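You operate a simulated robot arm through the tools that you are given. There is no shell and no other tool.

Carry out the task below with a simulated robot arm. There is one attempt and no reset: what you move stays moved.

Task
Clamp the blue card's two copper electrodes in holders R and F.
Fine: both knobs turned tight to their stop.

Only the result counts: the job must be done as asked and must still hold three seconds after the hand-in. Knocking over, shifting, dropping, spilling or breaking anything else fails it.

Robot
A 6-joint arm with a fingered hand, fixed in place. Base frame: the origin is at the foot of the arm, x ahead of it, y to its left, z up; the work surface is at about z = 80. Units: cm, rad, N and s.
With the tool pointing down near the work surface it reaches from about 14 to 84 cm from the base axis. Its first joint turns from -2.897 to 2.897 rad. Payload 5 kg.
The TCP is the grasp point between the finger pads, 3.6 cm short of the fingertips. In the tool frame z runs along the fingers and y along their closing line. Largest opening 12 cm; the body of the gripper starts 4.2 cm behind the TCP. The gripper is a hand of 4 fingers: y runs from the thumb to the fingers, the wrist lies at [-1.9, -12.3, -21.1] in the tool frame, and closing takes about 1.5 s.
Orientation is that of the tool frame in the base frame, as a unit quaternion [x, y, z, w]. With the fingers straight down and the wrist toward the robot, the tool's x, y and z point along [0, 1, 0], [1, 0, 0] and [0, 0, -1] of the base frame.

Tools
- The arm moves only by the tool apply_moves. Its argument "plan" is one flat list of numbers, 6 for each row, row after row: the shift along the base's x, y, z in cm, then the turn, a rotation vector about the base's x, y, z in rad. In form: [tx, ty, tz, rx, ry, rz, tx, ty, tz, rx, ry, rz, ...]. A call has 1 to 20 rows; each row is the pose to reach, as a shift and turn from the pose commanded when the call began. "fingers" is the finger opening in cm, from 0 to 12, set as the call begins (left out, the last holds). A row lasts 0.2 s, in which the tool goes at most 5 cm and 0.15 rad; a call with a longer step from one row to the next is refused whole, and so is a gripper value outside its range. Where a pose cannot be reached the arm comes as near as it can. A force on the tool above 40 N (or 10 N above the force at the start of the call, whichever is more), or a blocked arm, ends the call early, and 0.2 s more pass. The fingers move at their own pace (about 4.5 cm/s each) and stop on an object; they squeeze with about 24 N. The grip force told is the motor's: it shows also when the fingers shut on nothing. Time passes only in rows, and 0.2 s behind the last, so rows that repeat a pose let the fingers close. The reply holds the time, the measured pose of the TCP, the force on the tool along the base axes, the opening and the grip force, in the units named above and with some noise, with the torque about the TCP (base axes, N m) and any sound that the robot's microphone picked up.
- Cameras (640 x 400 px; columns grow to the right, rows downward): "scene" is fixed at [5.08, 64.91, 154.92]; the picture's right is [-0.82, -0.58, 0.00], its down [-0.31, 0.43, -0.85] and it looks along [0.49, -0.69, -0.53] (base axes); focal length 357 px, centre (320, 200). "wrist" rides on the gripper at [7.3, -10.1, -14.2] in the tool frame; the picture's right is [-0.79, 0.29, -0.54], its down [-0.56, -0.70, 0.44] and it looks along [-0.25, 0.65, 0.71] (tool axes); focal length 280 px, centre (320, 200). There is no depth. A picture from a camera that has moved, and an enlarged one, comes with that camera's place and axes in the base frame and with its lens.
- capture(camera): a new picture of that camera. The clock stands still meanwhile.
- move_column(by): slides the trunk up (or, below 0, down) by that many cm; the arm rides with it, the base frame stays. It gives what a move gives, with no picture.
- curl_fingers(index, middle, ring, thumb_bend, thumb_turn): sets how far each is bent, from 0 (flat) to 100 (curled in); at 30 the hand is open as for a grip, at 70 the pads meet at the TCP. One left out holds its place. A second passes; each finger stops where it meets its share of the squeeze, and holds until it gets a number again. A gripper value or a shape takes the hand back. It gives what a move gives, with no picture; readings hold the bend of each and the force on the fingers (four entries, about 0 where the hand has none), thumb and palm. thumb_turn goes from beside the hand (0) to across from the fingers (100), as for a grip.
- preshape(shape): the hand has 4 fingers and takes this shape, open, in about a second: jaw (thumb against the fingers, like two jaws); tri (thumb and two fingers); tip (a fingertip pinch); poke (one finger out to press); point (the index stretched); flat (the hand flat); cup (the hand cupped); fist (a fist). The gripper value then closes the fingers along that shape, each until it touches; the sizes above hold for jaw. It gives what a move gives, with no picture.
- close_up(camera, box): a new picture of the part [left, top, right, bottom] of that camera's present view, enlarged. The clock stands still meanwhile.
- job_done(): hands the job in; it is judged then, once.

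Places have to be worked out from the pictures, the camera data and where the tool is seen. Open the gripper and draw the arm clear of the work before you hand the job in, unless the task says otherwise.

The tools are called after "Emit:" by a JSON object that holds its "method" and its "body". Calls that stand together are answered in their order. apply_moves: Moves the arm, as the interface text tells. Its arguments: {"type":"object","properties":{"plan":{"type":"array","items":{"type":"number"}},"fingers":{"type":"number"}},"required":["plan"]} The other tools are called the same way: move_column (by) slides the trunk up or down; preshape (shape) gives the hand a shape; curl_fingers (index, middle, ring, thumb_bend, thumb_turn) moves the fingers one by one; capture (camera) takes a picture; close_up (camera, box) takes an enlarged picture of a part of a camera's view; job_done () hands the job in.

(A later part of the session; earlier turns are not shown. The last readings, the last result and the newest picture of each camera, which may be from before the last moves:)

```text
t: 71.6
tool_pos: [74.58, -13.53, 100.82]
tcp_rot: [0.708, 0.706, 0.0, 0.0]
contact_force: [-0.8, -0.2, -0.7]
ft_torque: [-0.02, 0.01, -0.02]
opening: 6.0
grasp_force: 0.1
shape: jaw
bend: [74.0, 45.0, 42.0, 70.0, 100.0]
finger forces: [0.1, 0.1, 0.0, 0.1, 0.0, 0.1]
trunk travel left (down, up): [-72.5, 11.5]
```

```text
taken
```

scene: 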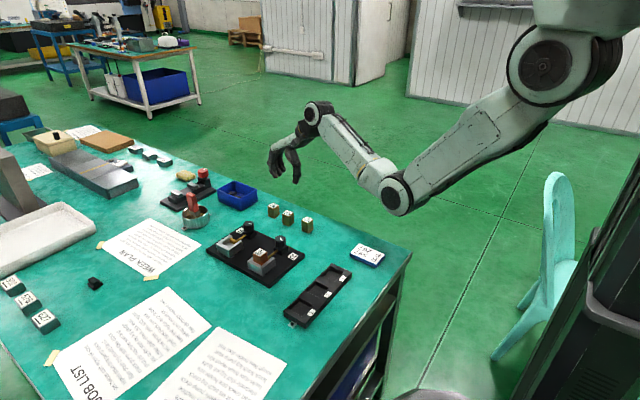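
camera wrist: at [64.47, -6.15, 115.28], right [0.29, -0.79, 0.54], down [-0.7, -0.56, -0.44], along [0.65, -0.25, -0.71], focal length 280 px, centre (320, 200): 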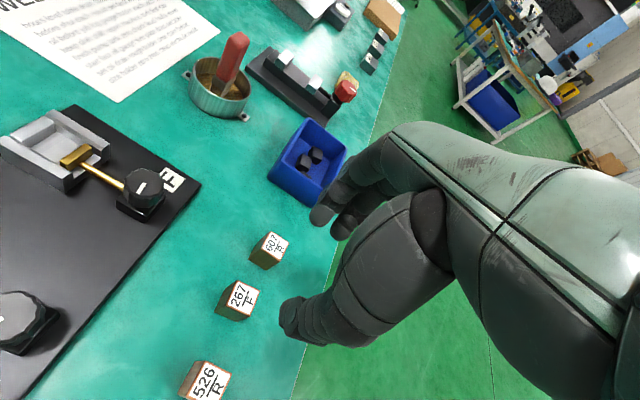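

The arm is back to normal, upright above 267/F. I'll measure the block from here.

Emit:
{"method": "close_up", "body": {"camera": "wrist", "box": [205, 270, 275, 330]}}

```text
6.67 times, centred on (240, 300) of wrist
camera zoom: at [64.47, -6.15, 115.28], right [0.29, -0.79, 0.54], down [-0.7, -0.56, -0.44], along [0.65, -0.25, -0.71], focal length 1869 px, centre (853, -467)
```

zoom: 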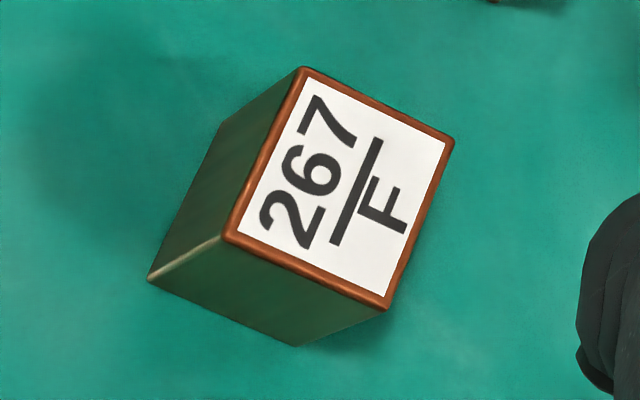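

Block 267/F measures at (74.52, −13.27) with yaw +0.06. I'll descend in two stages with the same hand-to-block offset as before.

Emit:
{"method": "apply_moves", "body": {"plan": [-0.08, 0.4, -4, 0, 0, 0.06, -0.08, 0.4, -8, 0, 0, 0.06, -0.08, 0.4, -11, 0, 0, 0.06, -0.08, 0.4, -12.5, 0, 0, 0.06, -0.08, 0.4, -12.5, 0, 0, 0.06], "fingers": 6}}

Emit:
{"method": "close_up", "body": {"camera": "wrist", "box": [260, 180, 420, 360]}}

Emit:
{"method": "close_up", "body": {"camera": "scene", "box": [250, 180, 330, 240]}}

```text
t: 72.8
tool_pos: [74.43, -13.05, 88.27]
tcp_rot: [0.687, 0.727, 0.0, 0.0]
contact_force: [-0.5, 0.1, 0.5]
ft_torque: [0.01, -0.02, 0.04]
opening: 6.0
grasp_force: 0.1
shape: jaw
bend: [74.0, 45.0, 42.0, 70.0, 100.0]
finger forces: [0.0, 0.1, 0.0, 0.1, 0.0, 0.1]
trunk travel left (down, up): [-72.5, 11.5]
```

```text
2.22 times, centred on (340, 270) of wrist
camera zoom: at [63.88, -6.31, 102.66], right [0.33, -0.77, 0.54], down [-0.67, -0.6, -0.44], along [0.67, -0.21, -0.71], focal length 623 px, centre (276, 44)
```

zoom: 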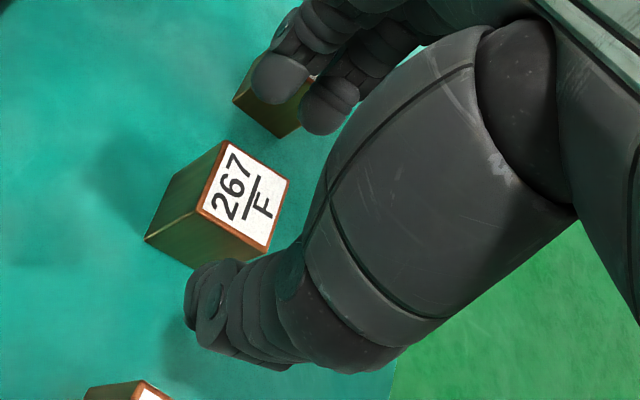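

```text
6.67 times, centred on (290, 210) of scene
camera zoom: at [5.08, 64.91, 154.92], right [-0.82, -0.58, 0.0], down [-0.31, 0.43, -0.85], along [0.49, -0.69, -0.53], focal length 2383 px, centre (520, 133)
```

zoom: 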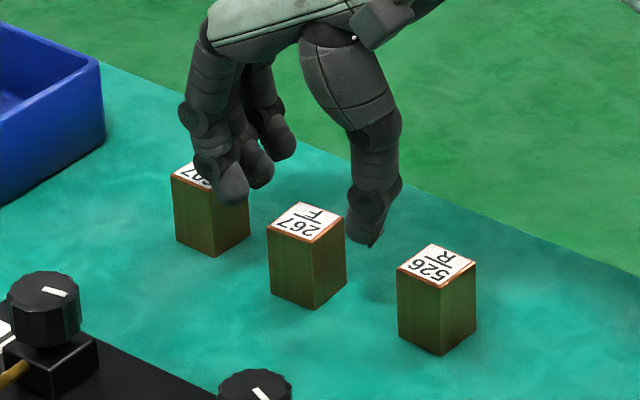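

Clearances to 526/R and 607/R look fine. I'll lower the last 2.4 cm and close on the block.

Emit:
{"method": "apply_moves", "body": {"plan": [0, 0, -1.2, 0, 0, 0, 0, 0, -2.36, 0, 0, 0, 0, 0, -2.36, 0, 0, 0]}}

Emit:
{"method": "apply_moves", "body": {"plan": [0, 0, 0, 0, 0, 0, 0, 0, 0, 0, 0, 0, 0, 0, 0, 0, 0, 0, 0, 0, 0, 0, 0, 0, 0, 0, 0, 0, 0, 0, 0, 0, 0, 0, 0, 0, 0, 0, 0, 0, 0, 0, 0, 0, 0, 0, 0, 0], "fingers": 1.5}}

Emit:
{"method": "close_up", "body": {"camera": "wrist", "box": [260, 180, 420, 360]}}

Emit:
{"method": "close_up", "body": {"camera": "scene", "box": [250, 180, 330, 240]}}

```text
t: 73.6
tool_pos: [74.58, -13.15, 86.57]
tcp_rot: [0.686, 0.727, 0.002, 0.004]
contact_force: [-3.2, 0.9, 22.9]
ft_torque: [-0.22, -1.22, -0.02]
opening: 6.05
grasp_force: 0.0
shape: jaw
bend: [74.0, 44.0, 42.0, 70.0, 100.0]
finger forces: [0.0, 22.5, 0.0, 0.0, 0.1, 0.0]
trunk travel left (down, up): [-72.5, 11.5]
```

```text
t: 75.4
tool_pos: [74.51, -13.23, 85.96]
tcp_rot: [0.687, 0.727, 0.001, 0.0]
contact_force: [-0.2, -0.3, -4.0]
ft_torque: [0.04, 0.01, -0.01]
opening: 2.43
grasp_force: 23.9
shape: jaw
bend: [73.0, 58.0, 63.0, 74.0, 100.0]
finger forces: [13.1, 7.1, 0.1, 0.0, 20.3, 0.0]
trunk travel left (down, up): [-72.5, 11.5]
```

```text
2.22 times, centred on (340, 270) of wrist
camera zoom: at [64.01, -6.38, 100.27], right [0.33, -0.77, 0.54], down [-0.67, -0.6, -0.44], along [0.67, -0.21, -0.71], focal length 623 px, centre (276, 44)
```

zoom: 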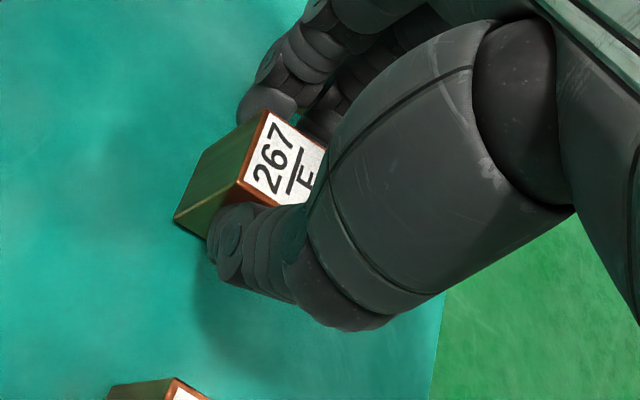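

```text
6.67 times, centred on (290, 210) of scene
camera zoom: at [5.08, 64.91, 154.92], right [-0.82, -0.58, 0.0], down [-0.31, 0.43, -0.85], along [0.49, -0.69, -0.53], focal length 2383 px, centre (520, 133)
```

zoom: 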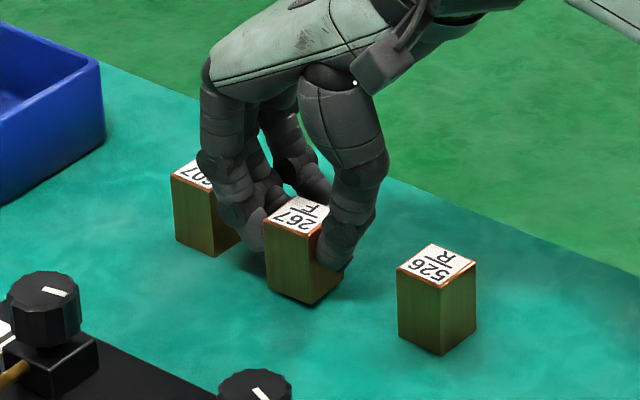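

During descent a finger pressed down on the neighbouring block's edge (middle finger 22 N) before sliding off as the hand closed. I'll lift 267/F straight up and check whether 607/R moved.

Emit:
{"method": "apply_moves", "body": {"plan": [0, 0, 0.5, 0, 0, 0, 0, 0, 1.5, 0, 0, 0, 0, 0, 3, 0, 0, 0, 0, 0, 5, 0, 0, 0, 0, 0, 8, 0, 0, -0.06, 0, 0, 11, 0, 0, -0.06, 0, 0, 11, 0, 0, -0.06]}}

Emit:
{"method": "close_up", "body": {"camera": "scene", "box": [262, 196, 342, 246]}}

Emit:
{"method": "close_up", "body": {"camera": "wrist", "box": [260, 180, 420, 360]}}

Emit:
{"method": "capture", "body": {"camera": "wrist"}}

```text
t: 77.0
tool_pos: [74.58, -13.27, 96.83]
tcp_rot: [0.708, 0.706, 0.0, 0.0]
contact_force: [0.7, 0.7, -2.6]
ft_torque: [-0.02, 0.01, -0.02]
opening: 2.44
grasp_force: 24.2
shape: jaw
bend: [73.0, 58.0, 63.0, 74.0, 100.0]
finger forces: [13.3, 7.3, 0.1, 0.0, 20.4, 0.0]
trunk travel left (down, up): [-72.5, 11.5]
```

```text
8.00 times, centred on (302, 221) of scene
camera zoom: at [5.08, 64.91, 154.92], right [-0.82, -0.58, 0.0], down [-0.31, 0.43, -0.85], along [0.49, -0.69, -0.53], focal length 2860 px, centre (464, 32)
```

zoom: 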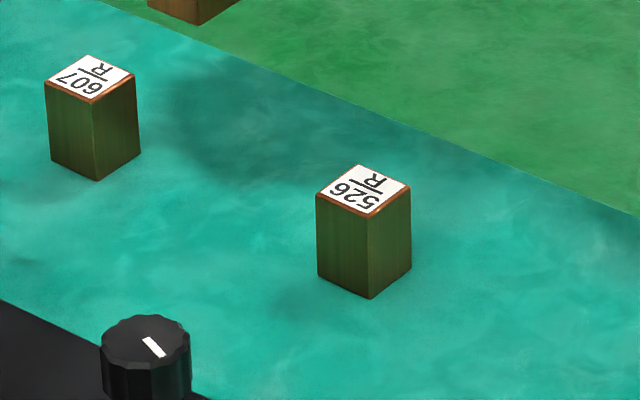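

```text
2.22 times, centred on (340, 270) of wrist
camera zoom: at [64.46, -5.8, 111.23], right [0.29, -0.79, 0.54], down [-0.7, -0.56, -0.44], along [0.65, -0.25, -0.71], focal length 623 px, centre (276, 44)
```

zoom: 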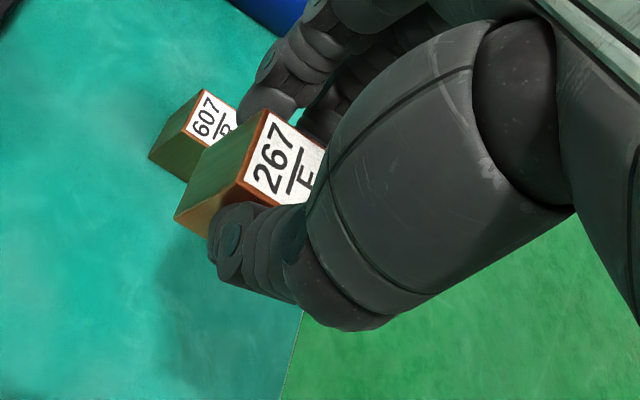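

```text
taken
camera wrist: at [64.46, -5.8, 111.23], right [0.29, -0.79, 0.54], down [-0.7, -0.56, -0.44], along [0.65, -0.25, -0.71], focal length 280 px, centre (320, 200)
```

wrist: 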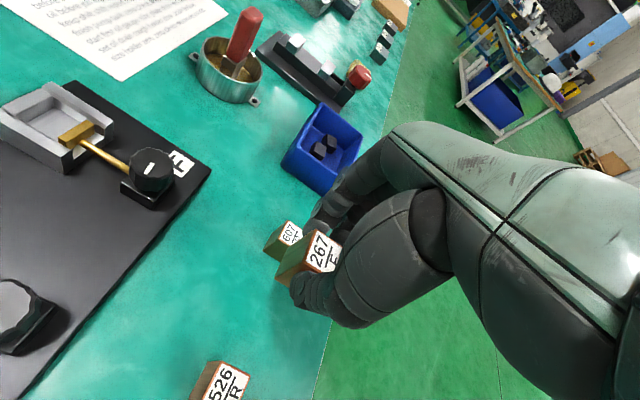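

607/R has not moved, and 267/F is held firmly. I'll carry it over knob F at a safe height to just above the F pocket.

Emit:
{"method": "apply_moves", "body": {"plan": [0.6, 4, 0.5, 0, 0, 0, 1.2, 8, 0.5, 0, 0, 0, 1.8, 12, 0.5, 0, 0, 0, 2.5, 16, 0.5, 0, 0, 0, 3.2, 20, 0, 0, 0, 0, 3.8, 23.7, -1, 0, 0, 0, 3.8, 23.7, -3, 0, 0, 0, 3.8, 23.7, -3, 0, 0, 0]}}

Emit:
{"method": "close_up", "body": {"camera": "wrist", "box": [220, 220, 350, 340]}}

Emit:
{"method": "close_up", "body": {"camera": "scene", "box": [205, 210, 275, 262]}}

```text
t: 78.8
tool_pos: [78.42, 10.47, 94.27]
tcp_rot: [0.708, 0.706, 0.0, 0.0]
contact_force: [0.2, 0.8, -3.7]
ft_torque: [0.0, -0.02, -0.01]
opening: 2.44
grasp_force: 24.0
shape: jaw
bend: [73.0, 58.0, 63.0, 74.0, 100.0]
finger forces: [13.1, 7.5, 0.0, 0.0, 20.5, 0.0]
trunk travel left (down, up): [-72.5, 11.5]
```

```text
3.33 times, centred on (285, 280) of wrist
camera zoom: at [68.34, 17.97, 108.5], right [0.29, -0.79, 0.54], down [-0.7, -0.56, -0.44], along [0.65, -0.25, -0.71], focal length 935 px, centre (437, -67)
```

zoom: 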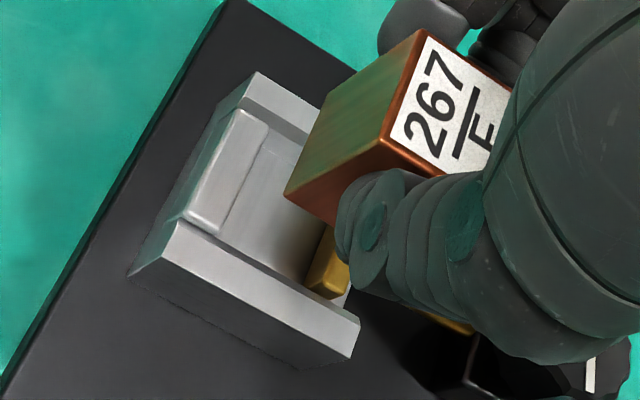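

```text
7.69 times, centred on (240, 236) of scene
camera zoom: at [5.08, 64.91, 154.92], right [-0.82, -0.58, 0.0], down [-0.31, 0.43, -0.85], along [0.49, -0.69, -0.53], focal length 2750 px, centre (935, -77)
```

zoom: 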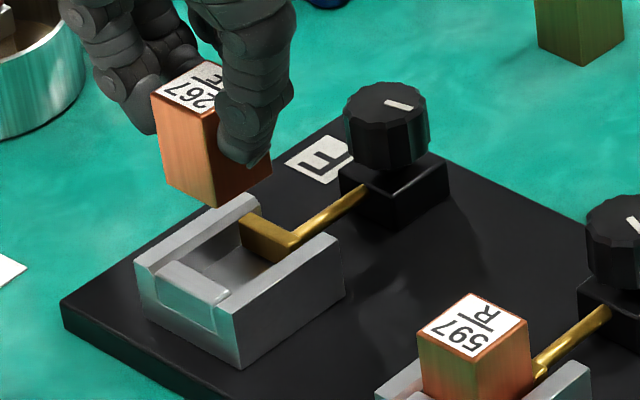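

F's pocket is R's shifted by about (13.65, −0.04), and the block sits in the hand about (0.25, −0.1) differently. I'll shift (+0.06, −0.17) and descend to just above the walls.

Emit:
{"method": "apply_moves", "body": {"plan": [0.06, -0.17, -1.5, 0, 0, 0, 0.06, -0.17, -3, 0, 0, 0, 0.06, -0.17, -3.5, 0, 0, 0, 0.06, -0.17, -3.5, 0, 0, 0]}}

Emit:
{"method": "close_up", "body": {"camera": "wrist", "box": [255, 215, 355, 320]}}

Emit:
{"method": "close_up", "body": {"camera": "scene", "box": [210, 220, 258, 258]}}

```text
t: 79.8
tool_pos: [78.5, 10.23, 90.69]
tcp_rot: [0.708, 0.706, -0.001, -0.001]
contact_force: [-1.1, 0.1, -3.8]
ft_torque: [0.0, -0.03, 0.02]
opening: 2.44
grasp_force: 24.1
shape: jaw
bend: [73.0, 58.0, 63.0, 74.0, 100.0]
finger forces: [13.2, 7.5, 0.1, 0.1, 20.5, 0.1]
trunk travel left (down, up): [-72.5, 11.5]
```

```text
3.81 times, centred on (305, 268) of wrist
camera zoom: at [68.35, 17.62, 105.0], right [0.29, -0.79, 0.54], down [-0.7, -0.56, -0.44], along [0.65, -0.25, -0.71], focal length 1068 px, centre (377, -57)
```

zoom: 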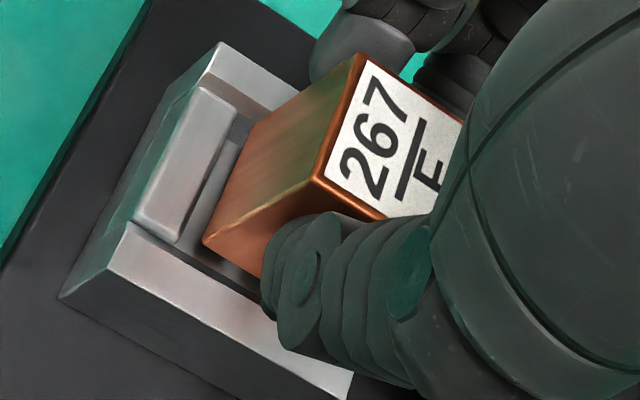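

```text
10.53 times, centred on (234, 239) of scene
camera zoom: at [5.08, 64.91, 154.92], right [-0.82, -0.58, 0.0], down [-0.31, 0.43, -0.85], along [0.49, -0.69, -0.53], focal length 3762 px, centre (1225, -210)
```

zoom: 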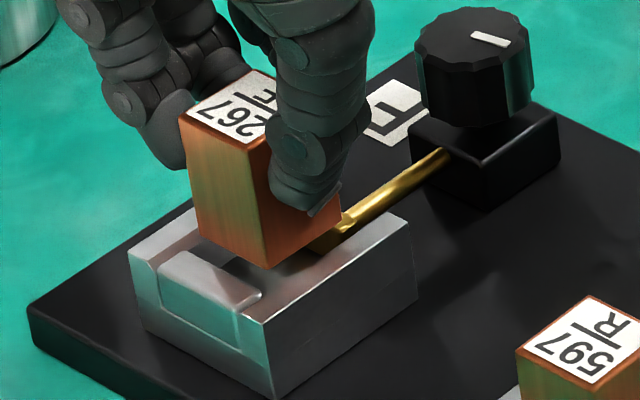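

The block sits slightly too far from the jaw now (TCP read 10.3 in y). I'll let the arm settle with a small +0.12 y correction and look again.

Emit:
{"method": "apply_moves", "body": {"plan": [0, 0.12, 0, 0, 0, 0, 0, 0.12, 0, 0, 0, 0]}}

Emit:
{"method": "close_up", "body": {"camera": "wrist", "box": [255, 215, 355, 320]}}

```text
t: 80.4
tool_pos: [78.4, 10.31, 90.7]
tcp_rot: [0.709, 0.706, 0.0, 0.0]
contact_force: [-0.3, 0.2, -3.5]
ft_torque: [-0.03, 0.01, 0.03]
opening: 2.43
grasp_force: 23.8
shape: jaw
bend: [73.0, 58.0, 63.0, 74.0, 100.0]
finger forces: [13.1, 7.5, 0.0, 0.0, 20.5, 0.0]
trunk travel left (down, up): [-72.5, 11.5]
```

```text
3.81 times, centred on (305, 268) of wrist
camera zoom: at [68.34, 17.75, 105.01], right [0.29, -0.79, 0.54], down [-0.7, -0.56, -0.44], along [0.65, -0.25, -0.71], focal length 1068 px, centre (377, -57)
```

zoom: 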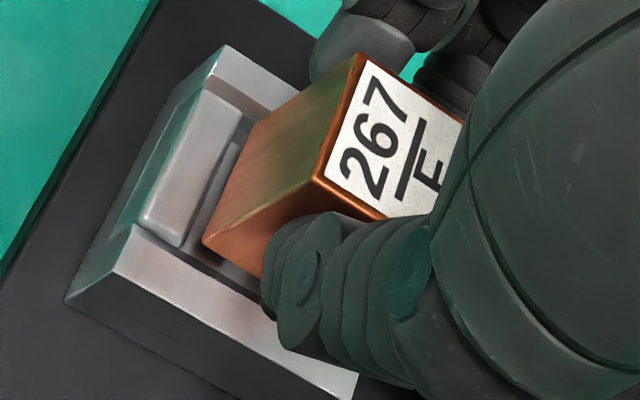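

The block's faces now measure centred in the widened gap. I'll lower slowly, nudging x by +0.1.

Emit:
{"method": "apply_moves", "body": {"plan": [0.1, 0, -0.2, 0, 0, 0, 0.1, 0, -0.4, 0, 0, 0, 0.1, 0, -0.6, 0, 0, 0, 0.1, 0, -0.8, 0, 0, 0, 0.1, 0, -0.8, 0, 0, 0]}}

Emit:
{"method": "close_up", "body": {"camera": "wrist", "box": [255, 215, 355, 320]}}

Emit:
{"method": "close_up", "body": {"camera": "scene", "box": [210, 220, 258, 258]}}

```text
t: 81.6
tool_pos: [78.48, 10.27, 89.93]
tcp_rot: [0.707, 0.707, -0.001, -0.001]
contact_force: [-0.7, -0.3, -2.6]
ft_torque: [0.01, -0.05, -0.04]
opening: 2.47
grasp_force: 23.3
shape: jaw
bend: [73.0, 58.0, 63.0, 74.0, 100.0]
finger forces: [13.2, 7.7, 0.1, 0.0, 20.3, 0.0]
trunk travel left (down, up): [-72.5, 11.5]
```

```text
3.81 times, centred on (305, 268) of wrist
camera zoom: at [68.39, 17.79, 104.22], right [0.29, -0.79, 0.54], down [-0.7, -0.56, -0.44], along [0.65, -0.25, -0.71], focal length 1068 px, centre (377, -57)
```

zoom: 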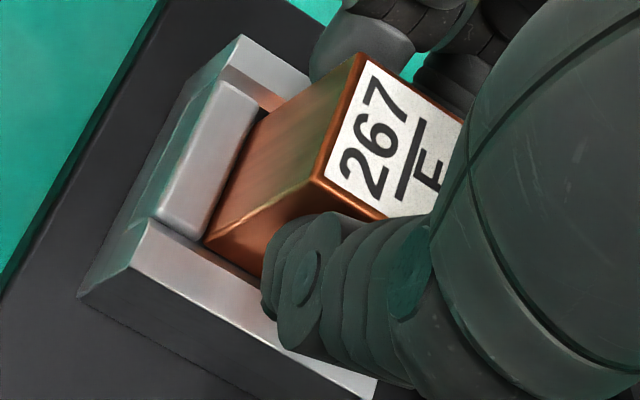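

```text
10.53 times, centred on (234, 239) of scene
camera zoom: at [5.08, 64.91, 154.92], right [-0.82, -0.58, 0.0], down [-0.31, 0.43, -0.85], along [0.49, -0.69, -0.53], focal length 3762 px, centre (1225, -210)
```

zoom: 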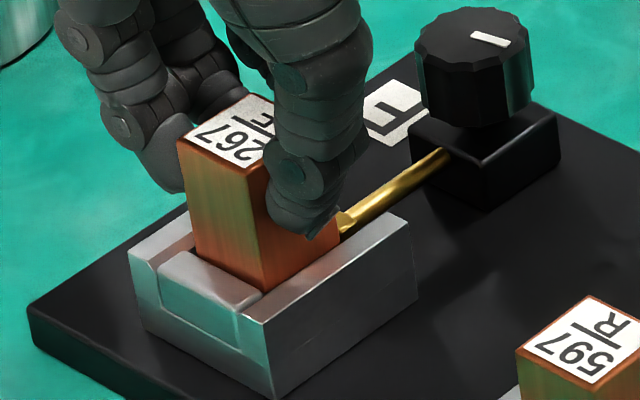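

The block is entering without any contact force. I'll keep lowering until the floor is felt.

Emit:
{"method": "apply_moves", "body": {"plan": [0, 0, -0.25, 0, 0, 0, 0, 0, -0.5, 0, 0, 0, 0, 0, -0.75, 0, 0, 0, 0, 0, -1.0, 0, 0, 0, 0, 0, -1.0, 0, 0, 0]}}

Emit:
{"method": "close_up", "body": {"camera": "scene", "box": [210, 220, 258, 258]}}

```text
t: 82.8
tool_pos: [78.37, 10.26, 88.85]
tcp_rot: [0.708, 0.706, 0.0, 0.0]
contact_force: [2.3, 0.4, -3.1]
ft_torque: [-0.01, -0.13, 0.02]
opening: 2.46
grasp_force: 24.1
shape: jaw
bend: [73.0, 58.0, 63.0, 74.0, 100.0]
finger forces: [13.8, 8.8, 0.1, 0.0, 20.0, 0.0]
trunk travel left (down, up): [-72.5, 11.5]
```

```text
10.53 times, centred on (234, 239) of scene
camera zoom: at [5.08, 64.91, 154.92], right [-0.82, -0.58, 0.0], down [-0.31, 0.43, -0.85], along [0.49, -0.69, -0.53], focal length 3762 px, centre (1225, -210)
```

zoom: 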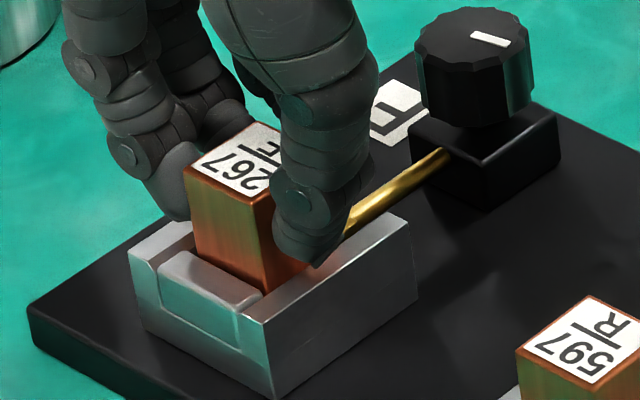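

Still no floor contact at TCP z 88.85, so I'll go another 0.4 cm.

Emit:
{"method": "apply_moves", "body": {"plan": [0, 0, -0.15, 0, 0, 0, 0, 0, -0.3, 0, 0, 0, 0, 0, -0.4, 0, 0, 0, 0, 0, -0.4, 0, 0, 0]}}

Emit:
{"method": "close_up", "body": {"camera": "scene", "box": [210, 220, 258, 258]}}

Emit:
{"method": "close_up", "body": {"camera": "wrist", "box": [255, 215, 355, 320]}}

```text
t: 83.8
tool_pos: [78.53, 10.34, 88.63]
tcp_rot: [0.708, 0.706, 0.0, 0.001]
contact_force: [0.3, 0.8, 6.0]
ft_torque: [0.02, -0.11, 0.0]
opening: 2.45
grasp_force: 24.5
shape: jaw
bend: [73.0, 58.0, 63.0, 74.0, 100.0]
finger forces: [13.6, 8.6, 0.1, 0.0, 22.3, 0.1]
trunk travel left (down, up): [-72.5, 11.5]
```

```text
10.53 times, centred on (234, 239) of scene
camera zoom: at [5.08, 64.91, 154.92], right [-0.82, -0.58, 0.0], down [-0.31, 0.43, -0.85], along [0.49, -0.69, -0.53], focal length 3762 px, centre (1225, -210)
```

zoom: 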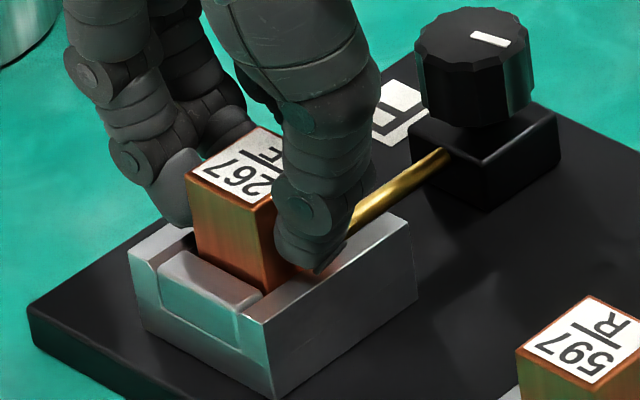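

```text
3.81 times, centred on (305, 268) of wrist
camera zoom: at [68.3, 17.75, 102.89], right [0.29, -0.79, 0.54], down [-0.7, -0.56, -0.44], along [0.65, -0.25, -0.71], focal length 1068 px, centre (377, -57)
```

zoom: 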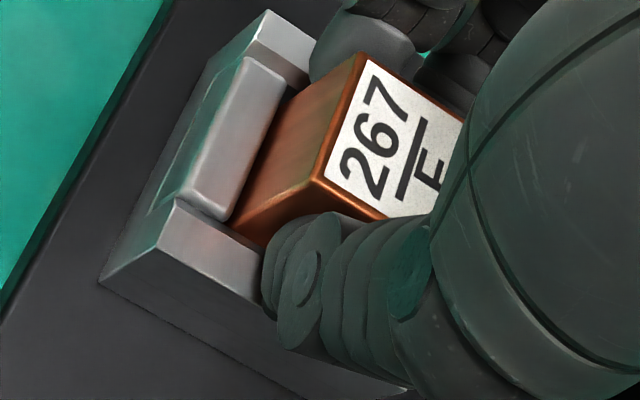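

Net upward force of about 9 N shows the block resting on the pocket floor. I'll relieve the push slightly and open the fingers.

Emit:
{"method": "apply_moves", "body": {"plan": [0, 0, 0.12, 0, 0, 0, 0, 0, 0.12, 0, 0, 0]}}

Emit:
{"method": "apply_moves", "body": {"plan": [0, 0, 0, 0, 0, 0, 0, 0, 0, 0, 0, 0, 0, 0, 0, 0, 0, 0, 0, 0, 0, 0, 0, 0, 0, 0, 0, 0, 0, 0, 0, 0, 0, 0, 0, 0], "fingers": 6}}

Emit:
{"method": "close_up", "body": {"camera": "scene", "box": [210, 220, 258, 258]}}

Emit:
{"method": "close_up", "body": {"camera": "wrist", "box": [255, 215, 355, 320]}}

```text
t: 84.4
tool_pos: [78.55, 10.36, 88.6]
tcp_rot: [0.708, 0.706, 0.001, 0.0]
contact_force: [2.0, 1.4, 4.3]
ft_torque: [0.04, -0.14, -0.01]
opening: 2.48
grasp_force: 24.2
shape: jaw
bend: [73.0, 58.0, 63.0, 74.0, 100.0]
finger forces: [14.1, 9.2, 0.1, 0.1, 21.4, 0.0]
trunk travel left (down, up): [-72.5, 11.5]
```

```text
t: 85.8
tool_pos: [78.42, 10.27, 88.57]
tcp_rot: [0.708, 0.706, -0.001, 0.0]
contact_force: [-0.1, 0.4, 1.4]
ft_torque: [0.0, 0.02, 0.0]
opening: 5.97
grasp_force: 0.0
shape: jaw
bend: [74.0, 45.0, 42.0, 70.0, 100.0]
finger forces: [0.0, 0.0, 0.0, 0.0, 0.0, 0.0]
trunk travel left (down, up): [-72.5, 11.5]
```

```text
10.53 times, centred on (234, 239) of scene
camera zoom: at [5.08, 64.91, 154.92], right [-0.82, -0.58, 0.0], down [-0.31, 0.43, -0.85], along [0.49, -0.69, -0.53], focal length 3762 px, centre (1225, -210)
```

zoom: 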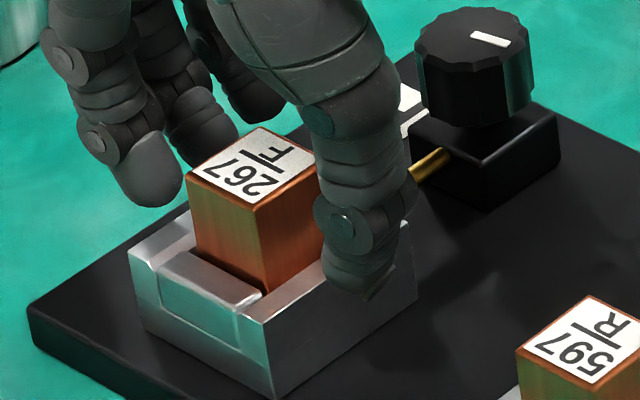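

```text
3.81 times, centred on (305, 268) of wrist
camera zoom: at [68.32, 17.74, 102.88], right [0.29, -0.79, 0.54], down [-0.7, -0.56, -0.44], along [0.65, -0.25, -0.71], focal length 1068 px, centre (377, -57)
```

zoom: 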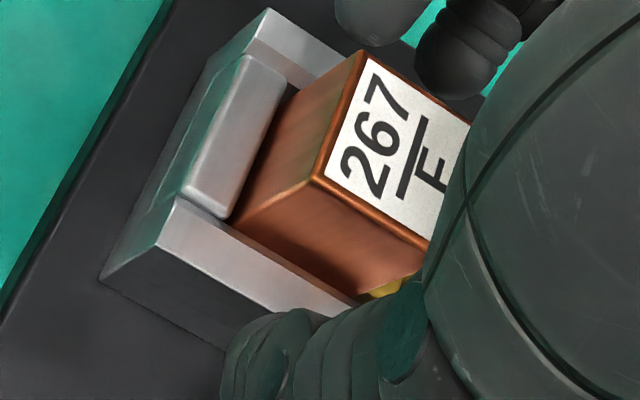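

267/F stands upright in pocket F. I'll rise, move over knob F with the yaw at +0.8 (reachable here), and come down to it.

Emit:
{"method": "apply_moves", "body": {"plan": [0, 0, 1, 0, 0, 0, 0, 0, 4.5, 0, 0, 0, 0, 0, 8.5, 0, 0, 0, 0.1, -4, 8.5, 0, 0, 0, 0.23, -8, 8.5, 0, 0, 0.14, 0.23, -9, 8.5, 0, 0, 0.28, 0.23, -9, 8.5, 0, 0, 0.42, 0.23, -9, 8.5, 0, 0, 0.56, 0.23, -9, 8.5, 0, 0, 0.7, 0.23, -9, 8.5, 0, 0, 0.8, 0.23, -9, 5, 0, 0, 0.8, 0.23, -9, 2.3, 0, 0, 0.8, 0.23, -9, 2.3, 0, 0, 0.8], "fingers": 6.5}}

Emit:
{"method": "close_up", "body": {"camera": "wrist", "box": [240, 180, 400, 340]}}

Emit:
{"method": "close_up", "body": {"camera": "scene", "box": [205, 190, 285, 250]}}

```text
t: 88.6
tool_pos: [78.63, 1.18, 91.0]
tcp_rot: [0.377, 0.926, 0.0, 0.0]
contact_force: [0.3, 0.1, -0.9]
ft_torque: [0.03, -0.02, -0.03]
opening: 6.47
grasp_force: 0.0
shape: jaw
bend: [74.0, 43.0, 40.0, 68.0, 100.0]
finger forces: [0.0, 0.0, 0.0, 0.1, 0.0, 0.0]
trunk travel left (down, up): [-72.5, 11.5]
```

```text
2.50 times, centred on (320, 260) of wrist
camera zoom: at [66.33, -0.82, 105.22], right [0.77, -0.35, 0.54], down [-0.09, -0.89, -0.44], along [0.64, 0.29, -0.71], focal length 701 px, centre (320, 50)
```

zoom: 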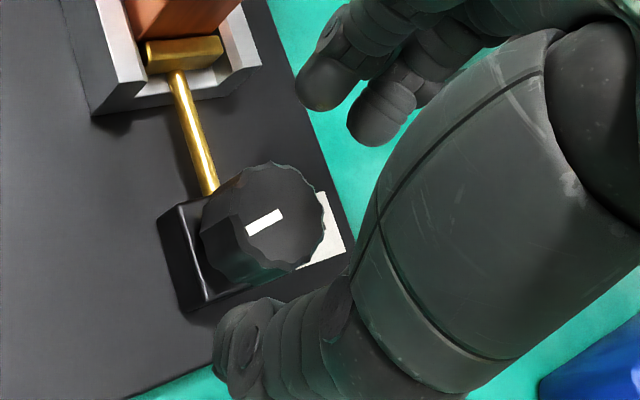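

```text
6.67 times, centred on (245, 220) of scene
camera zoom: at [5.08, 64.91, 154.92], right [-0.82, -0.58, 0.0], down [-0.31, 0.43, -0.85], along [0.49, -0.69, -0.53], focal length 2383 px, centre (820, 67)
```

zoom: 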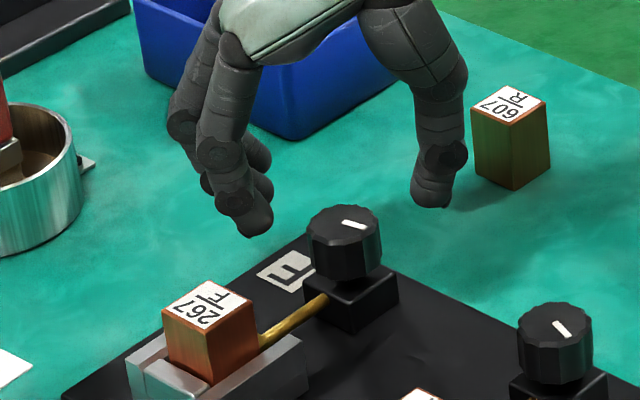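

The knob is centred nearly as before; I'll correct by (+0.1, +0.12), descend 2.5 cm and close on it.

Emit:
{"method": "apply_moves", "body": {"plan": [0.1, 0.12, -1.2, 0, 0, 0, 0.1, 0.12, -2.5, 0, 0, 0, 0.1, 0.12, -2.5, 0, 0, 0], "fingers": 6.5}}

Emit:
{"method": "apply_moves", "body": {"plan": [0, 0, 0, 0, 0, 0, 0, 0, 0, 0, 0, 0, 0, 0, 0, 0, 0, 0, 0, 0, 0, 0, 0, 0, 0, 0, 0, 0, 0, 0, 0, 0, 0, 0, 0, 0, 0, 0, 0, 0, 0, 0], "fingers": 1.5}}

Emit:
{"method": "close_up", "body": {"camera": "scene", "box": [233, 214, 263, 242]}}

```text
t: 89.4
tool_pos: [78.7, 1.39, 88.6]
tcp_rot: [0.376, 0.926, -0.001, 0.0]
contact_force: [-0.1, 0.6, -0.3]
ft_torque: [-0.02, 0.01, -0.01]
opening: 6.49
grasp_force: 0.1
shape: jaw
bend: [74.0, 43.0, 40.0, 68.0, 100.0]
finger forces: [0.0, 0.0, 0.0, 0.0, 0.0, 0.1]
trunk travel left (down, up): [-72.5, 11.5]
```

```text
t: 91.0
tool_pos: [78.65, 1.45, 88.51]
tcp_rot: [0.377, 0.926, 0.001, 0.0]
contact_force: [-4.3, -3.5, -2.3]
ft_torque: [-0.07, 0.07, -0.02]
opening: 2.48
grasp_force: 24.8
shape: jaw
bend: [73.0, 60.0, 64.0, 74.0, 100.0]
finger forces: [11.0, 6.0, 0.0, 0.0, 23.0, 0.0]
trunk travel left (down, up): [-72.5, 11.5]
```

```text
14.29 times, centred on (248, 228) of scene
camera zoom: at [5.08, 64.91, 154.92], right [-0.82, -0.58, 0.0], down [-0.31, 0.43, -0.85], along [0.49, -0.69, -0.53], focal length 5106 px, centre (1349, -200)
```

zoom: 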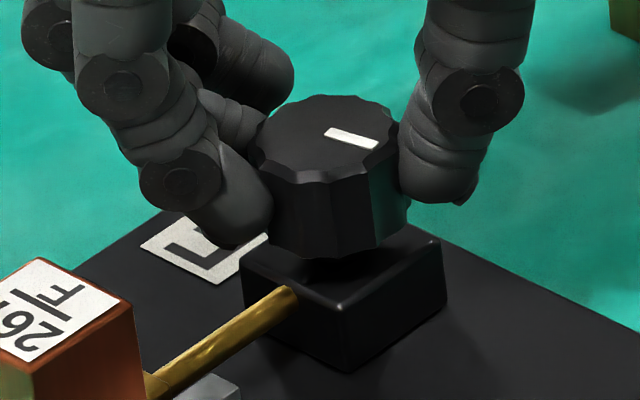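

Knob F is gripped with its mark turned open. I'll turn clockwise, watching the torque rise at the stop.

Emit:
{"method": "apply_moves", "body": {"plan": [0, 0, 0, 0, 0, -0.1, 0, 0, 0, 0, 0, -0.2, 0, 0, 0, 0, 0, -0.3, 0, 0, 0, 0, 0, -0.4, 0, 0, 0, 0, 0, -0.5, 0, 0, 0, 0, 0, -0.5]}}

Emit:
{"method": "close_up", "body": {"camera": "scene", "box": [233, 214, 263, 242]}}

Emit:
{"method": "apply_moves", "body": {"plan": [0, 0, 0, 0, 0, -0.1, 0, 0, 0, 0, 0, -0.2, 0, 0, 0, 0, 0, -0.3, 0, 0, 0, 0, 0, -0.4, 0, 0, 0, 0, 0, -0.4]}}

Emit:
{"method": "close_up", "body": {"camera": "scene", "box": [233, 214, 263, 242]}}

```text
t: 92.4
tool_pos: [78.75, 1.52, 88.46]
tcp_rot: [0.595, 0.803, 0.0, 0.0]
contact_force: [-5.5, -0.5, -0.1]
ft_torque: [-0.01, 0.11, 0.04]
opening: 2.49
grasp_force: 24.7
shape: jaw
bend: [73.0, 60.0, 64.0, 74.0, 100.0]
finger forces: [12.1, 7.3, 0.1, 0.0, 23.7, 0.1]
trunk travel left (down, up): [-72.5, 11.5]
```

```text
14.29 times, centred on (248, 228) of scene
camera zoom: at [5.08, 64.91, 154.92], right [-0.82, -0.58, 0.0], down [-0.31, 0.43, -0.85], along [0.49, -0.69, -0.53], focal length 5106 px, centre (1349, -200)
```

zoom: 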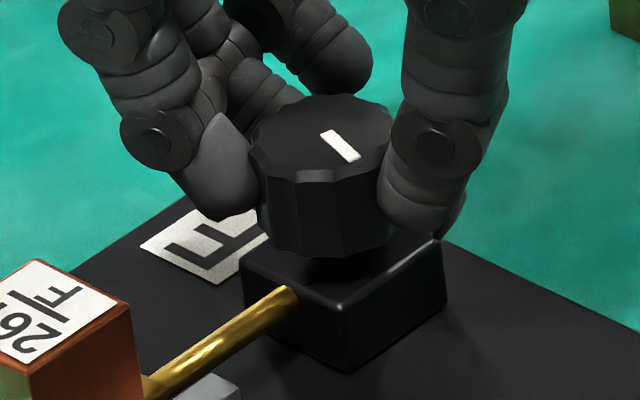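

```text
t: 93.6
tool_pos: [78.8, 1.77, 88.38]
tcp_rot: [0.742, 0.67, 0.0, 0.0]
contact_force: [-2.1, 8.9, -1.5]
ft_torque: [0.27, -0.05, 0.35]
opening: 2.41
grasp_force: 24.0
shape: jaw
bend: [73.0, 59.0, 64.0, 74.0, 100.0]
finger forces: [16.5, 8.2, 0.0, 0.0, 23.6, 0.0]
trunk travel left (down, up): [-72.5, 11.5]
```

```text
14.29 times, centred on (248, 228) of scene
camera zoom: at [5.08, 64.91, 154.92], right [-0.82, -0.58, 0.0], down [-0.31, 0.43, -0.85], along [0.49, -0.69, -0.53], focal length 5106 px, centre (1349, -200)
```

zoom: 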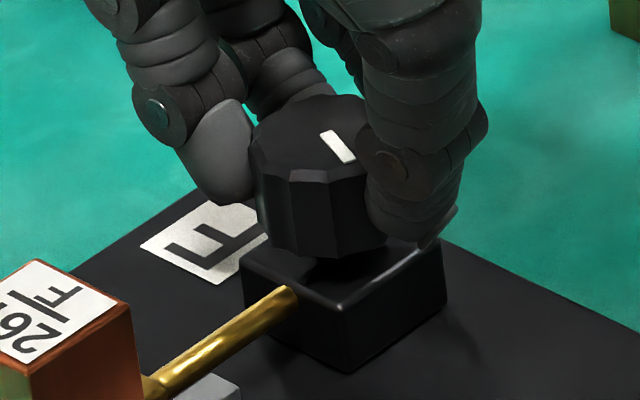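

The F mark is back at its original stop angle with 0.35 N·m of torque. I'll press on a little further to make sure it's tight, then release.

Emit:
{"method": "apply_moves", "body": {"plan": [0, 0, 0, 0, 0, -0.1, 0, 0, 0, 0, 0, -0.2, 0, 0, 0, 0, 0, -0.3, 0, 0, 0, 0, 0, -0.3]}}

Emit:
{"method": "close_up", "body": {"camera": "scene", "box": [233, 214, 263, 242]}}

Emit:
{"method": "apply_moves", "body": {"plan": [0, 0, 0, 0, 0, 0, 0, 0, 0, 0, 0, 0, 0, 0, 0, 0, 0, 0, 0, 0, 0, 0, 0, 0, 0, 0, 0, 0, 0, 0, 0, 0, 0, 0, 0, 0], "fingers": 6.5}}

Emit:
{"method": "close_up", "body": {"camera": "scene", "box": [233, 214, 263, 242]}}

```text
t: 94.6
tool_pos: [78.93, 1.83, 88.49]
tcp_rot: [0.834, 0.551, 0.001, 0.001]
contact_force: [5.7, 17.7, -2.7]
ft_torque: [0.51, -0.39, 0.67]
opening: 2.35
grasp_force: 24.4
shape: jaw
bend: [74.0, 58.0, 64.0, 74.0, 100.0]
finger forces: [29.2, 8.7, 0.0, 0.1, 23.5, 0.1]
trunk travel left (down, up): [-72.5, 11.5]
```

```text
14.29 times, centred on (248, 228) of scene
camera zoom: at [5.08, 64.91, 154.92], right [-0.82, -0.58, 0.0], down [-0.31, 0.43, -0.85], along [0.49, -0.69, -0.53], focal length 5106 px, centre (1349, -200)
```

zoom: 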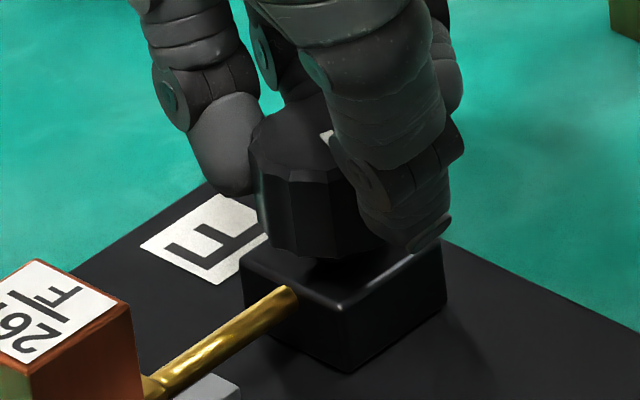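

```text
t: 96.0
tool_pos: [78.73, 1.45, 88.35]
tcp_rot: [0.834, 0.551, -0.001, -0.001]
contact_force: [0.7, 0.5, -0.2]
ft_torque: [0.01, -0.02, -0.02]
opening: 6.45
grasp_force: 0.1
shape: jaw
bend: [74.0, 43.0, 40.0, 68.0, 100.0]
finger forces: [0.0, 0.1, 0.0, 0.0, 0.0, 0.0]
trunk travel left (down, up): [-72.5, 11.5]
```

```text
14.29 times, centred on (248, 228) of scene
camera zoom: at [5.08, 64.91, 154.92], right [-0.82, -0.58, 0.0], down [-0.31, 0.43, -0.85], along [0.49, -0.69, -0.53], focal length 5106 px, centre (1349, -200)
```

zoom: 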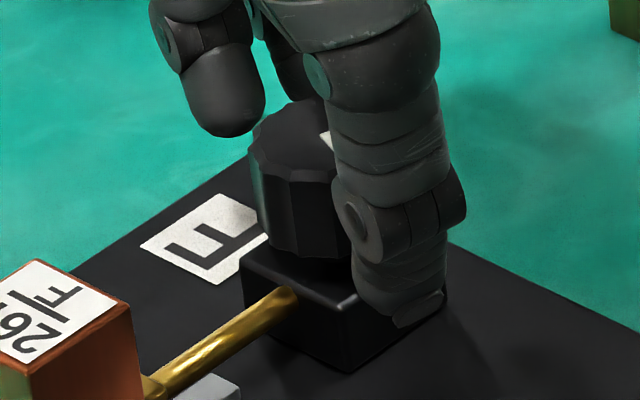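

F tightened with up to 0.67 N·m at the stop. I'll rise straight up, square the hand, and go to the top-down view pose to inspect both holders.

Emit:
{"method": "apply_moves", "body": {"plan": [0, 0, 2, 0, 0, 0, 0, 0, 6, 0, 0, 0, -1, 0, 10, 0, 0, 0.1, -4, 0.5, 13, 0, 0, 0.2, -7, 1, 13, 0, 0, 0.3, -10.5, 1.6, 13, 0, 0, 0.4, -10.5, 1.6, 13, 0, 0, 0.4]}}

Emit:
{"method": "apply_moves", "body": {"plan": [0, 0, 0, 0, 0.14, 0, 0, 0, 0, 0, 0.28, 0, 0, 0, 0, 0, 0.42, 0, 0, 0, -0.5, 0, 0.56, 0, 0, 0, -1, 0, 0.7, 0, 0, 0, -1, 0, 0.7, 0]}}

Emit:
{"method": "capture", "body": {"camera": "wrist"}}

Emit:
{"method": "capture", "body": {"camera": "scene"}}

```text
t: 97.6
tool_pos: [68.32, 2.96, 101.32]
tcp_rot: [0.708, 0.706, 0.0, 0.0]
contact_force: [0.0, 0.3, 0.1]
ft_torque: [0.01, 0.0, -0.02]
opening: 6.49
grasp_force: 0.1
shape: jaw
bend: [74.0, 43.0, 40.0, 68.0, 100.0]
finger forces: [0.0, 0.0, 0.0, 0.0, 0.0, 0.0]
trunk travel left (down, up): [-72.5, 11.5]
```

```text
t: 99.0
tool_pos: [68.07, 3.09, 100.47]
tcp_rot: [0.665, 0.663, -0.244, -0.243]
contact_force: [0.4, -0.5, 0.0]
ft_torque: [0.01, -0.01, 0.05]
opening: 6.46
grasp_force: 0.2
shape: jaw
bend: [74.0, 43.0, 40.0, 68.0, 100.0]
finger forces: [0.0, 0.1, 0.0, 0.0, 0.0, 0.0]
trunk travel left (down, up): [-72.5, 11.5]
```

```text
taken
camera wrist: at [69.64, 10.48, 117.89], right [0.57, -0.79, 0.23], down [-0.82, -0.56, 0.11], along [0.04, -0.25, -0.97], focal length 280 px, centre (320, 200)
```

wrist: 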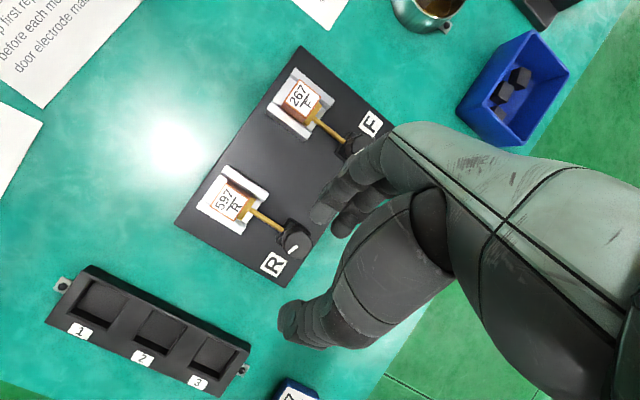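

```text
taken
```

scene: 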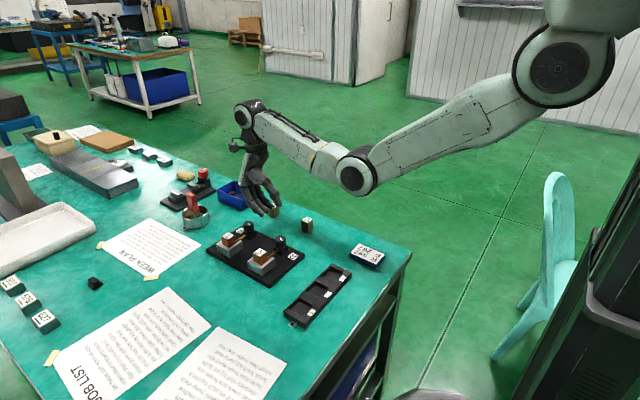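

I'll enlarge both holders and both knobs in this view.

Emit:
{"method": "close_up", "body": {"camera": "wrist", "box": [195, 160, 275, 240]}}

Emit:
{"method": "close_up", "body": {"camera": "wrist", "box": [255, 60, 335, 140]}}

Emit:
{"method": "close_up", "body": {"camera": "scene", "box": [233, 214, 263, 242]}}

Emit:
{"method": "close_up", "body": {"camera": "scene", "box": [270, 230, 300, 258]}}

Emit:
{"method": "close_up", "body": {"camera": "scene", "box": [205, 215, 305, 285]}}

```text
5.00 times, centred on (235, 200) of wrist
camera zoom: at [69.64, 10.48, 117.89], right [0.57, -0.79, 0.23], down [-0.82, -0.56, 0.11], along [0.04, -0.25, -0.97], focal length 1402 px, centre (745, 200)
```

zoom: 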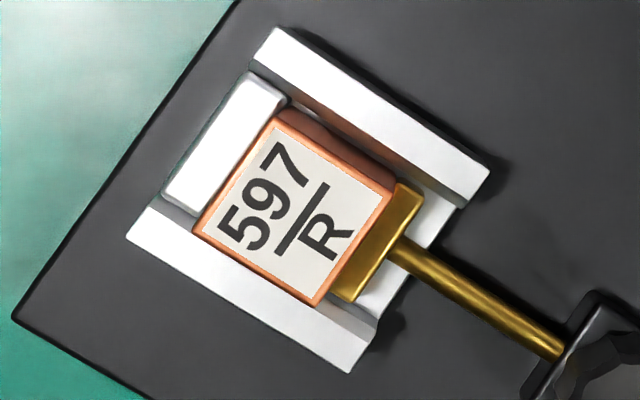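

```text
5.00 times, centred on (295, 100) of wrist
camera zoom: at [69.64, 10.48, 117.89], right [0.57, -0.79, 0.23], down [-0.82, -0.56, 0.11], along [0.04, -0.25, -0.97], focal length 1402 px, centre (445, 700)
```

zoom: 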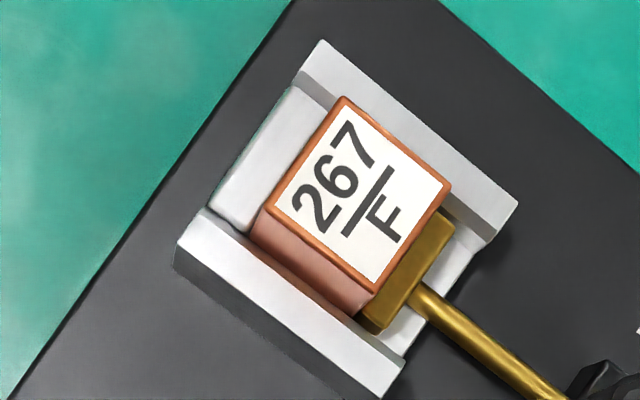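

```text
14.29 times, centred on (248, 228) of scene
camera zoom: at [5.08, 64.91, 154.92], right [-0.82, -0.58, 0.0], down [-0.31, 0.43, -0.85], along [0.49, -0.69, -0.53], focal length 5106 px, centre (1349, -200)
```

zoom: 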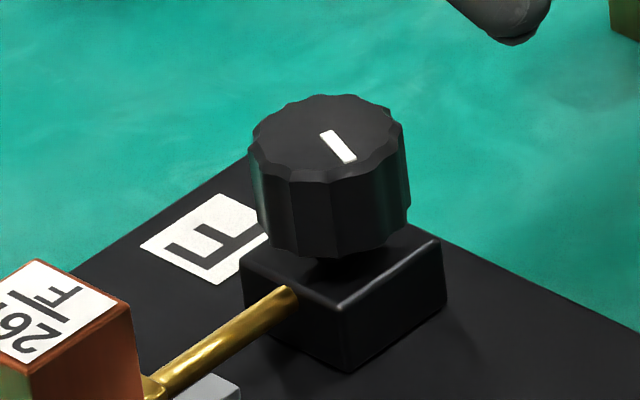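

```text
14.29 times, centred on (285, 244) of scene
camera zoom: at [5.08, 64.91, 154.92], right [-0.82, -0.58, 0.0], down [-0.31, 0.43, -0.85], along [0.49, -0.69, -0.53], focal length 5106 px, centre (820, -429)
```

zoom: 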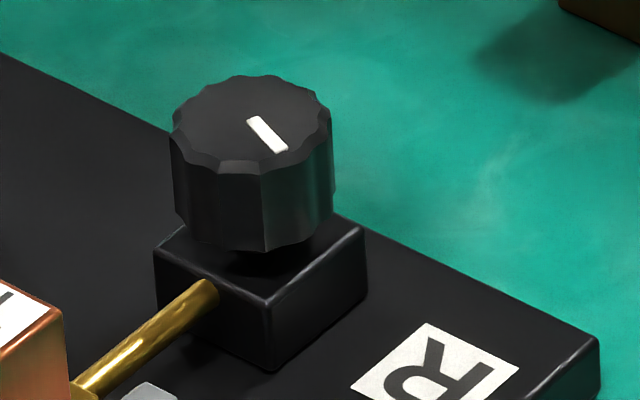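

```text
5.71 times, centred on (255, 250) of scene
camera zoom: at [5.08, 64.91, 154.92], right [-0.82, -0.58, 0.0], down [-0.31, 0.43, -0.85], along [0.49, -0.69, -0.53], focal length 2042 px, centre (691, -86)
```

zoom: 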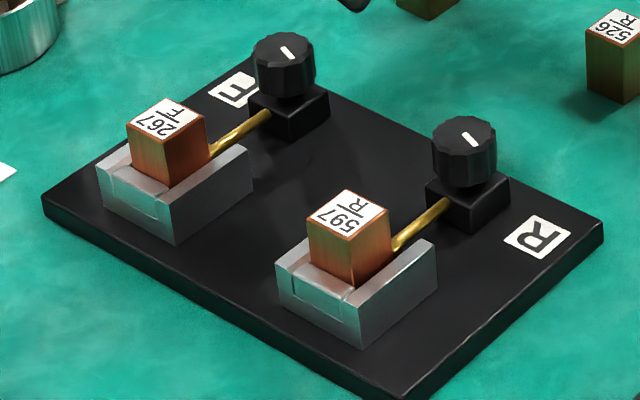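

Both knob marks now point the same way at the stop, and both blocks sit square in their pockets. I want to confirm the blocks are really pinched, so I'll zoom hard on the jaw–block and block–pad contacts.

Emit:
{"method": "close_up", "body": {"camera": "wrist", "box": [205, 180, 237, 200]}}

Emit:
{"method": "close_up", "body": {"camera": "wrist", "box": [232, 190, 264, 222]}}

Emit:
{"method": "close_up", "body": {"camera": "scene", "box": [252, 252, 280, 272]}}

Emit:
{"method": "close_up", "body": {"camera": "scene", "box": [220, 236, 248, 256]}}

```text
16.00 times, centred on (221, 190) of wrist
camera zoom: at [69.64, 10.48, 117.89], right [0.57, -0.79, 0.23], down [-0.82, -0.56, 0.11], along [0.04, -0.25, -0.97], focal length 4486 px, centre (1904, 360)
```

zoom: 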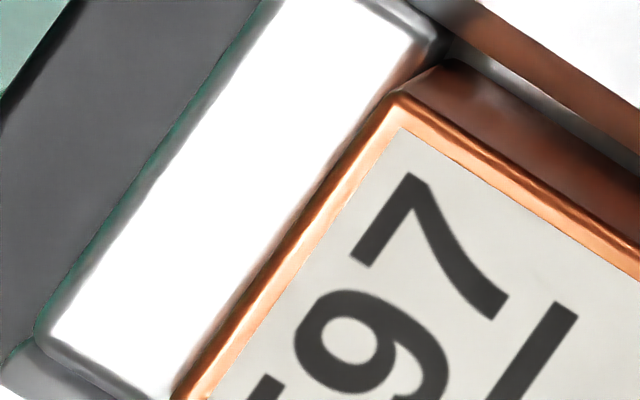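

```text
12.50 times, centred on (248, 206) of wrist
camera zoom: at [69.64, 10.48, 117.89], right [0.57, -0.79, 0.23], down [-0.82, -0.56, 0.11], along [0.04, -0.25, -0.97], focal length 3505 px, centre (1220, 125)
```

zoom: 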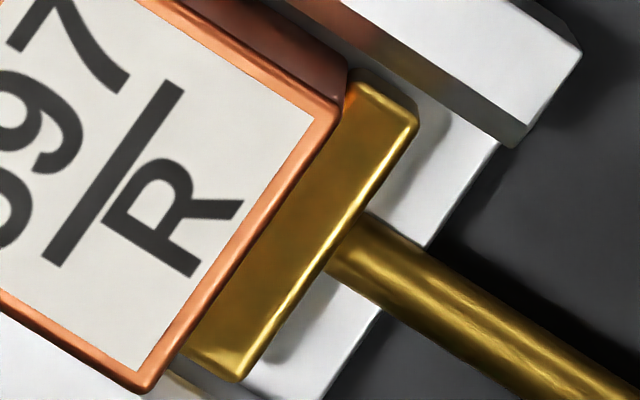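

```text
16.00 times, centred on (266, 262) of scene
camera zoom: at [5.08, 64.91, 154.92], right [-0.82, -0.58, 0.0], down [-0.31, 0.43, -0.85], along [0.49, -0.69, -0.53], focal length 5719 px, centre (1184, -792)
```

zoom: 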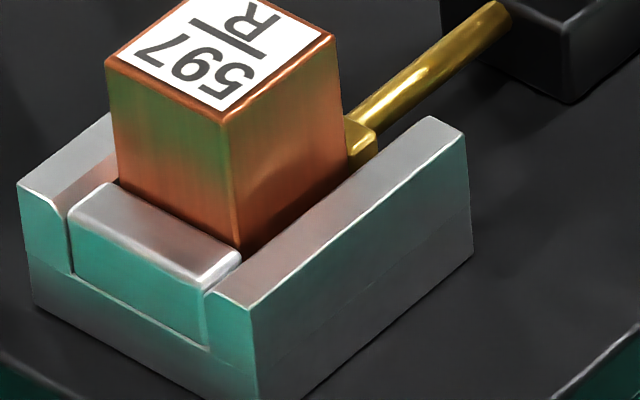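

```text
16.00 times, centred on (234, 246) of scene
camera zoom: at [5.08, 64.91, 154.92], right [-0.82, -0.58, 0.0], down [-0.31, 0.43, -0.85], along [0.49, -0.69, -0.53], focal length 5719 px, centre (1696, -536)
```

zoom: 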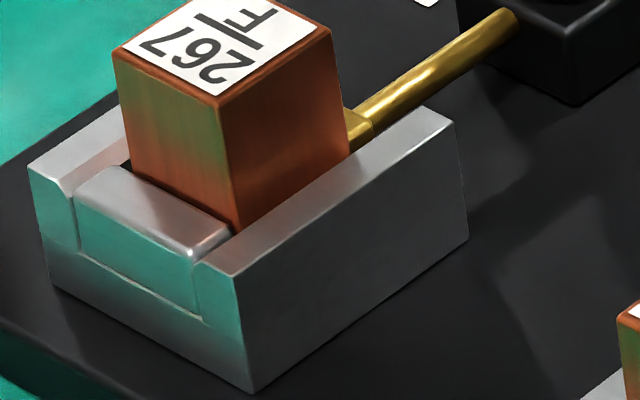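

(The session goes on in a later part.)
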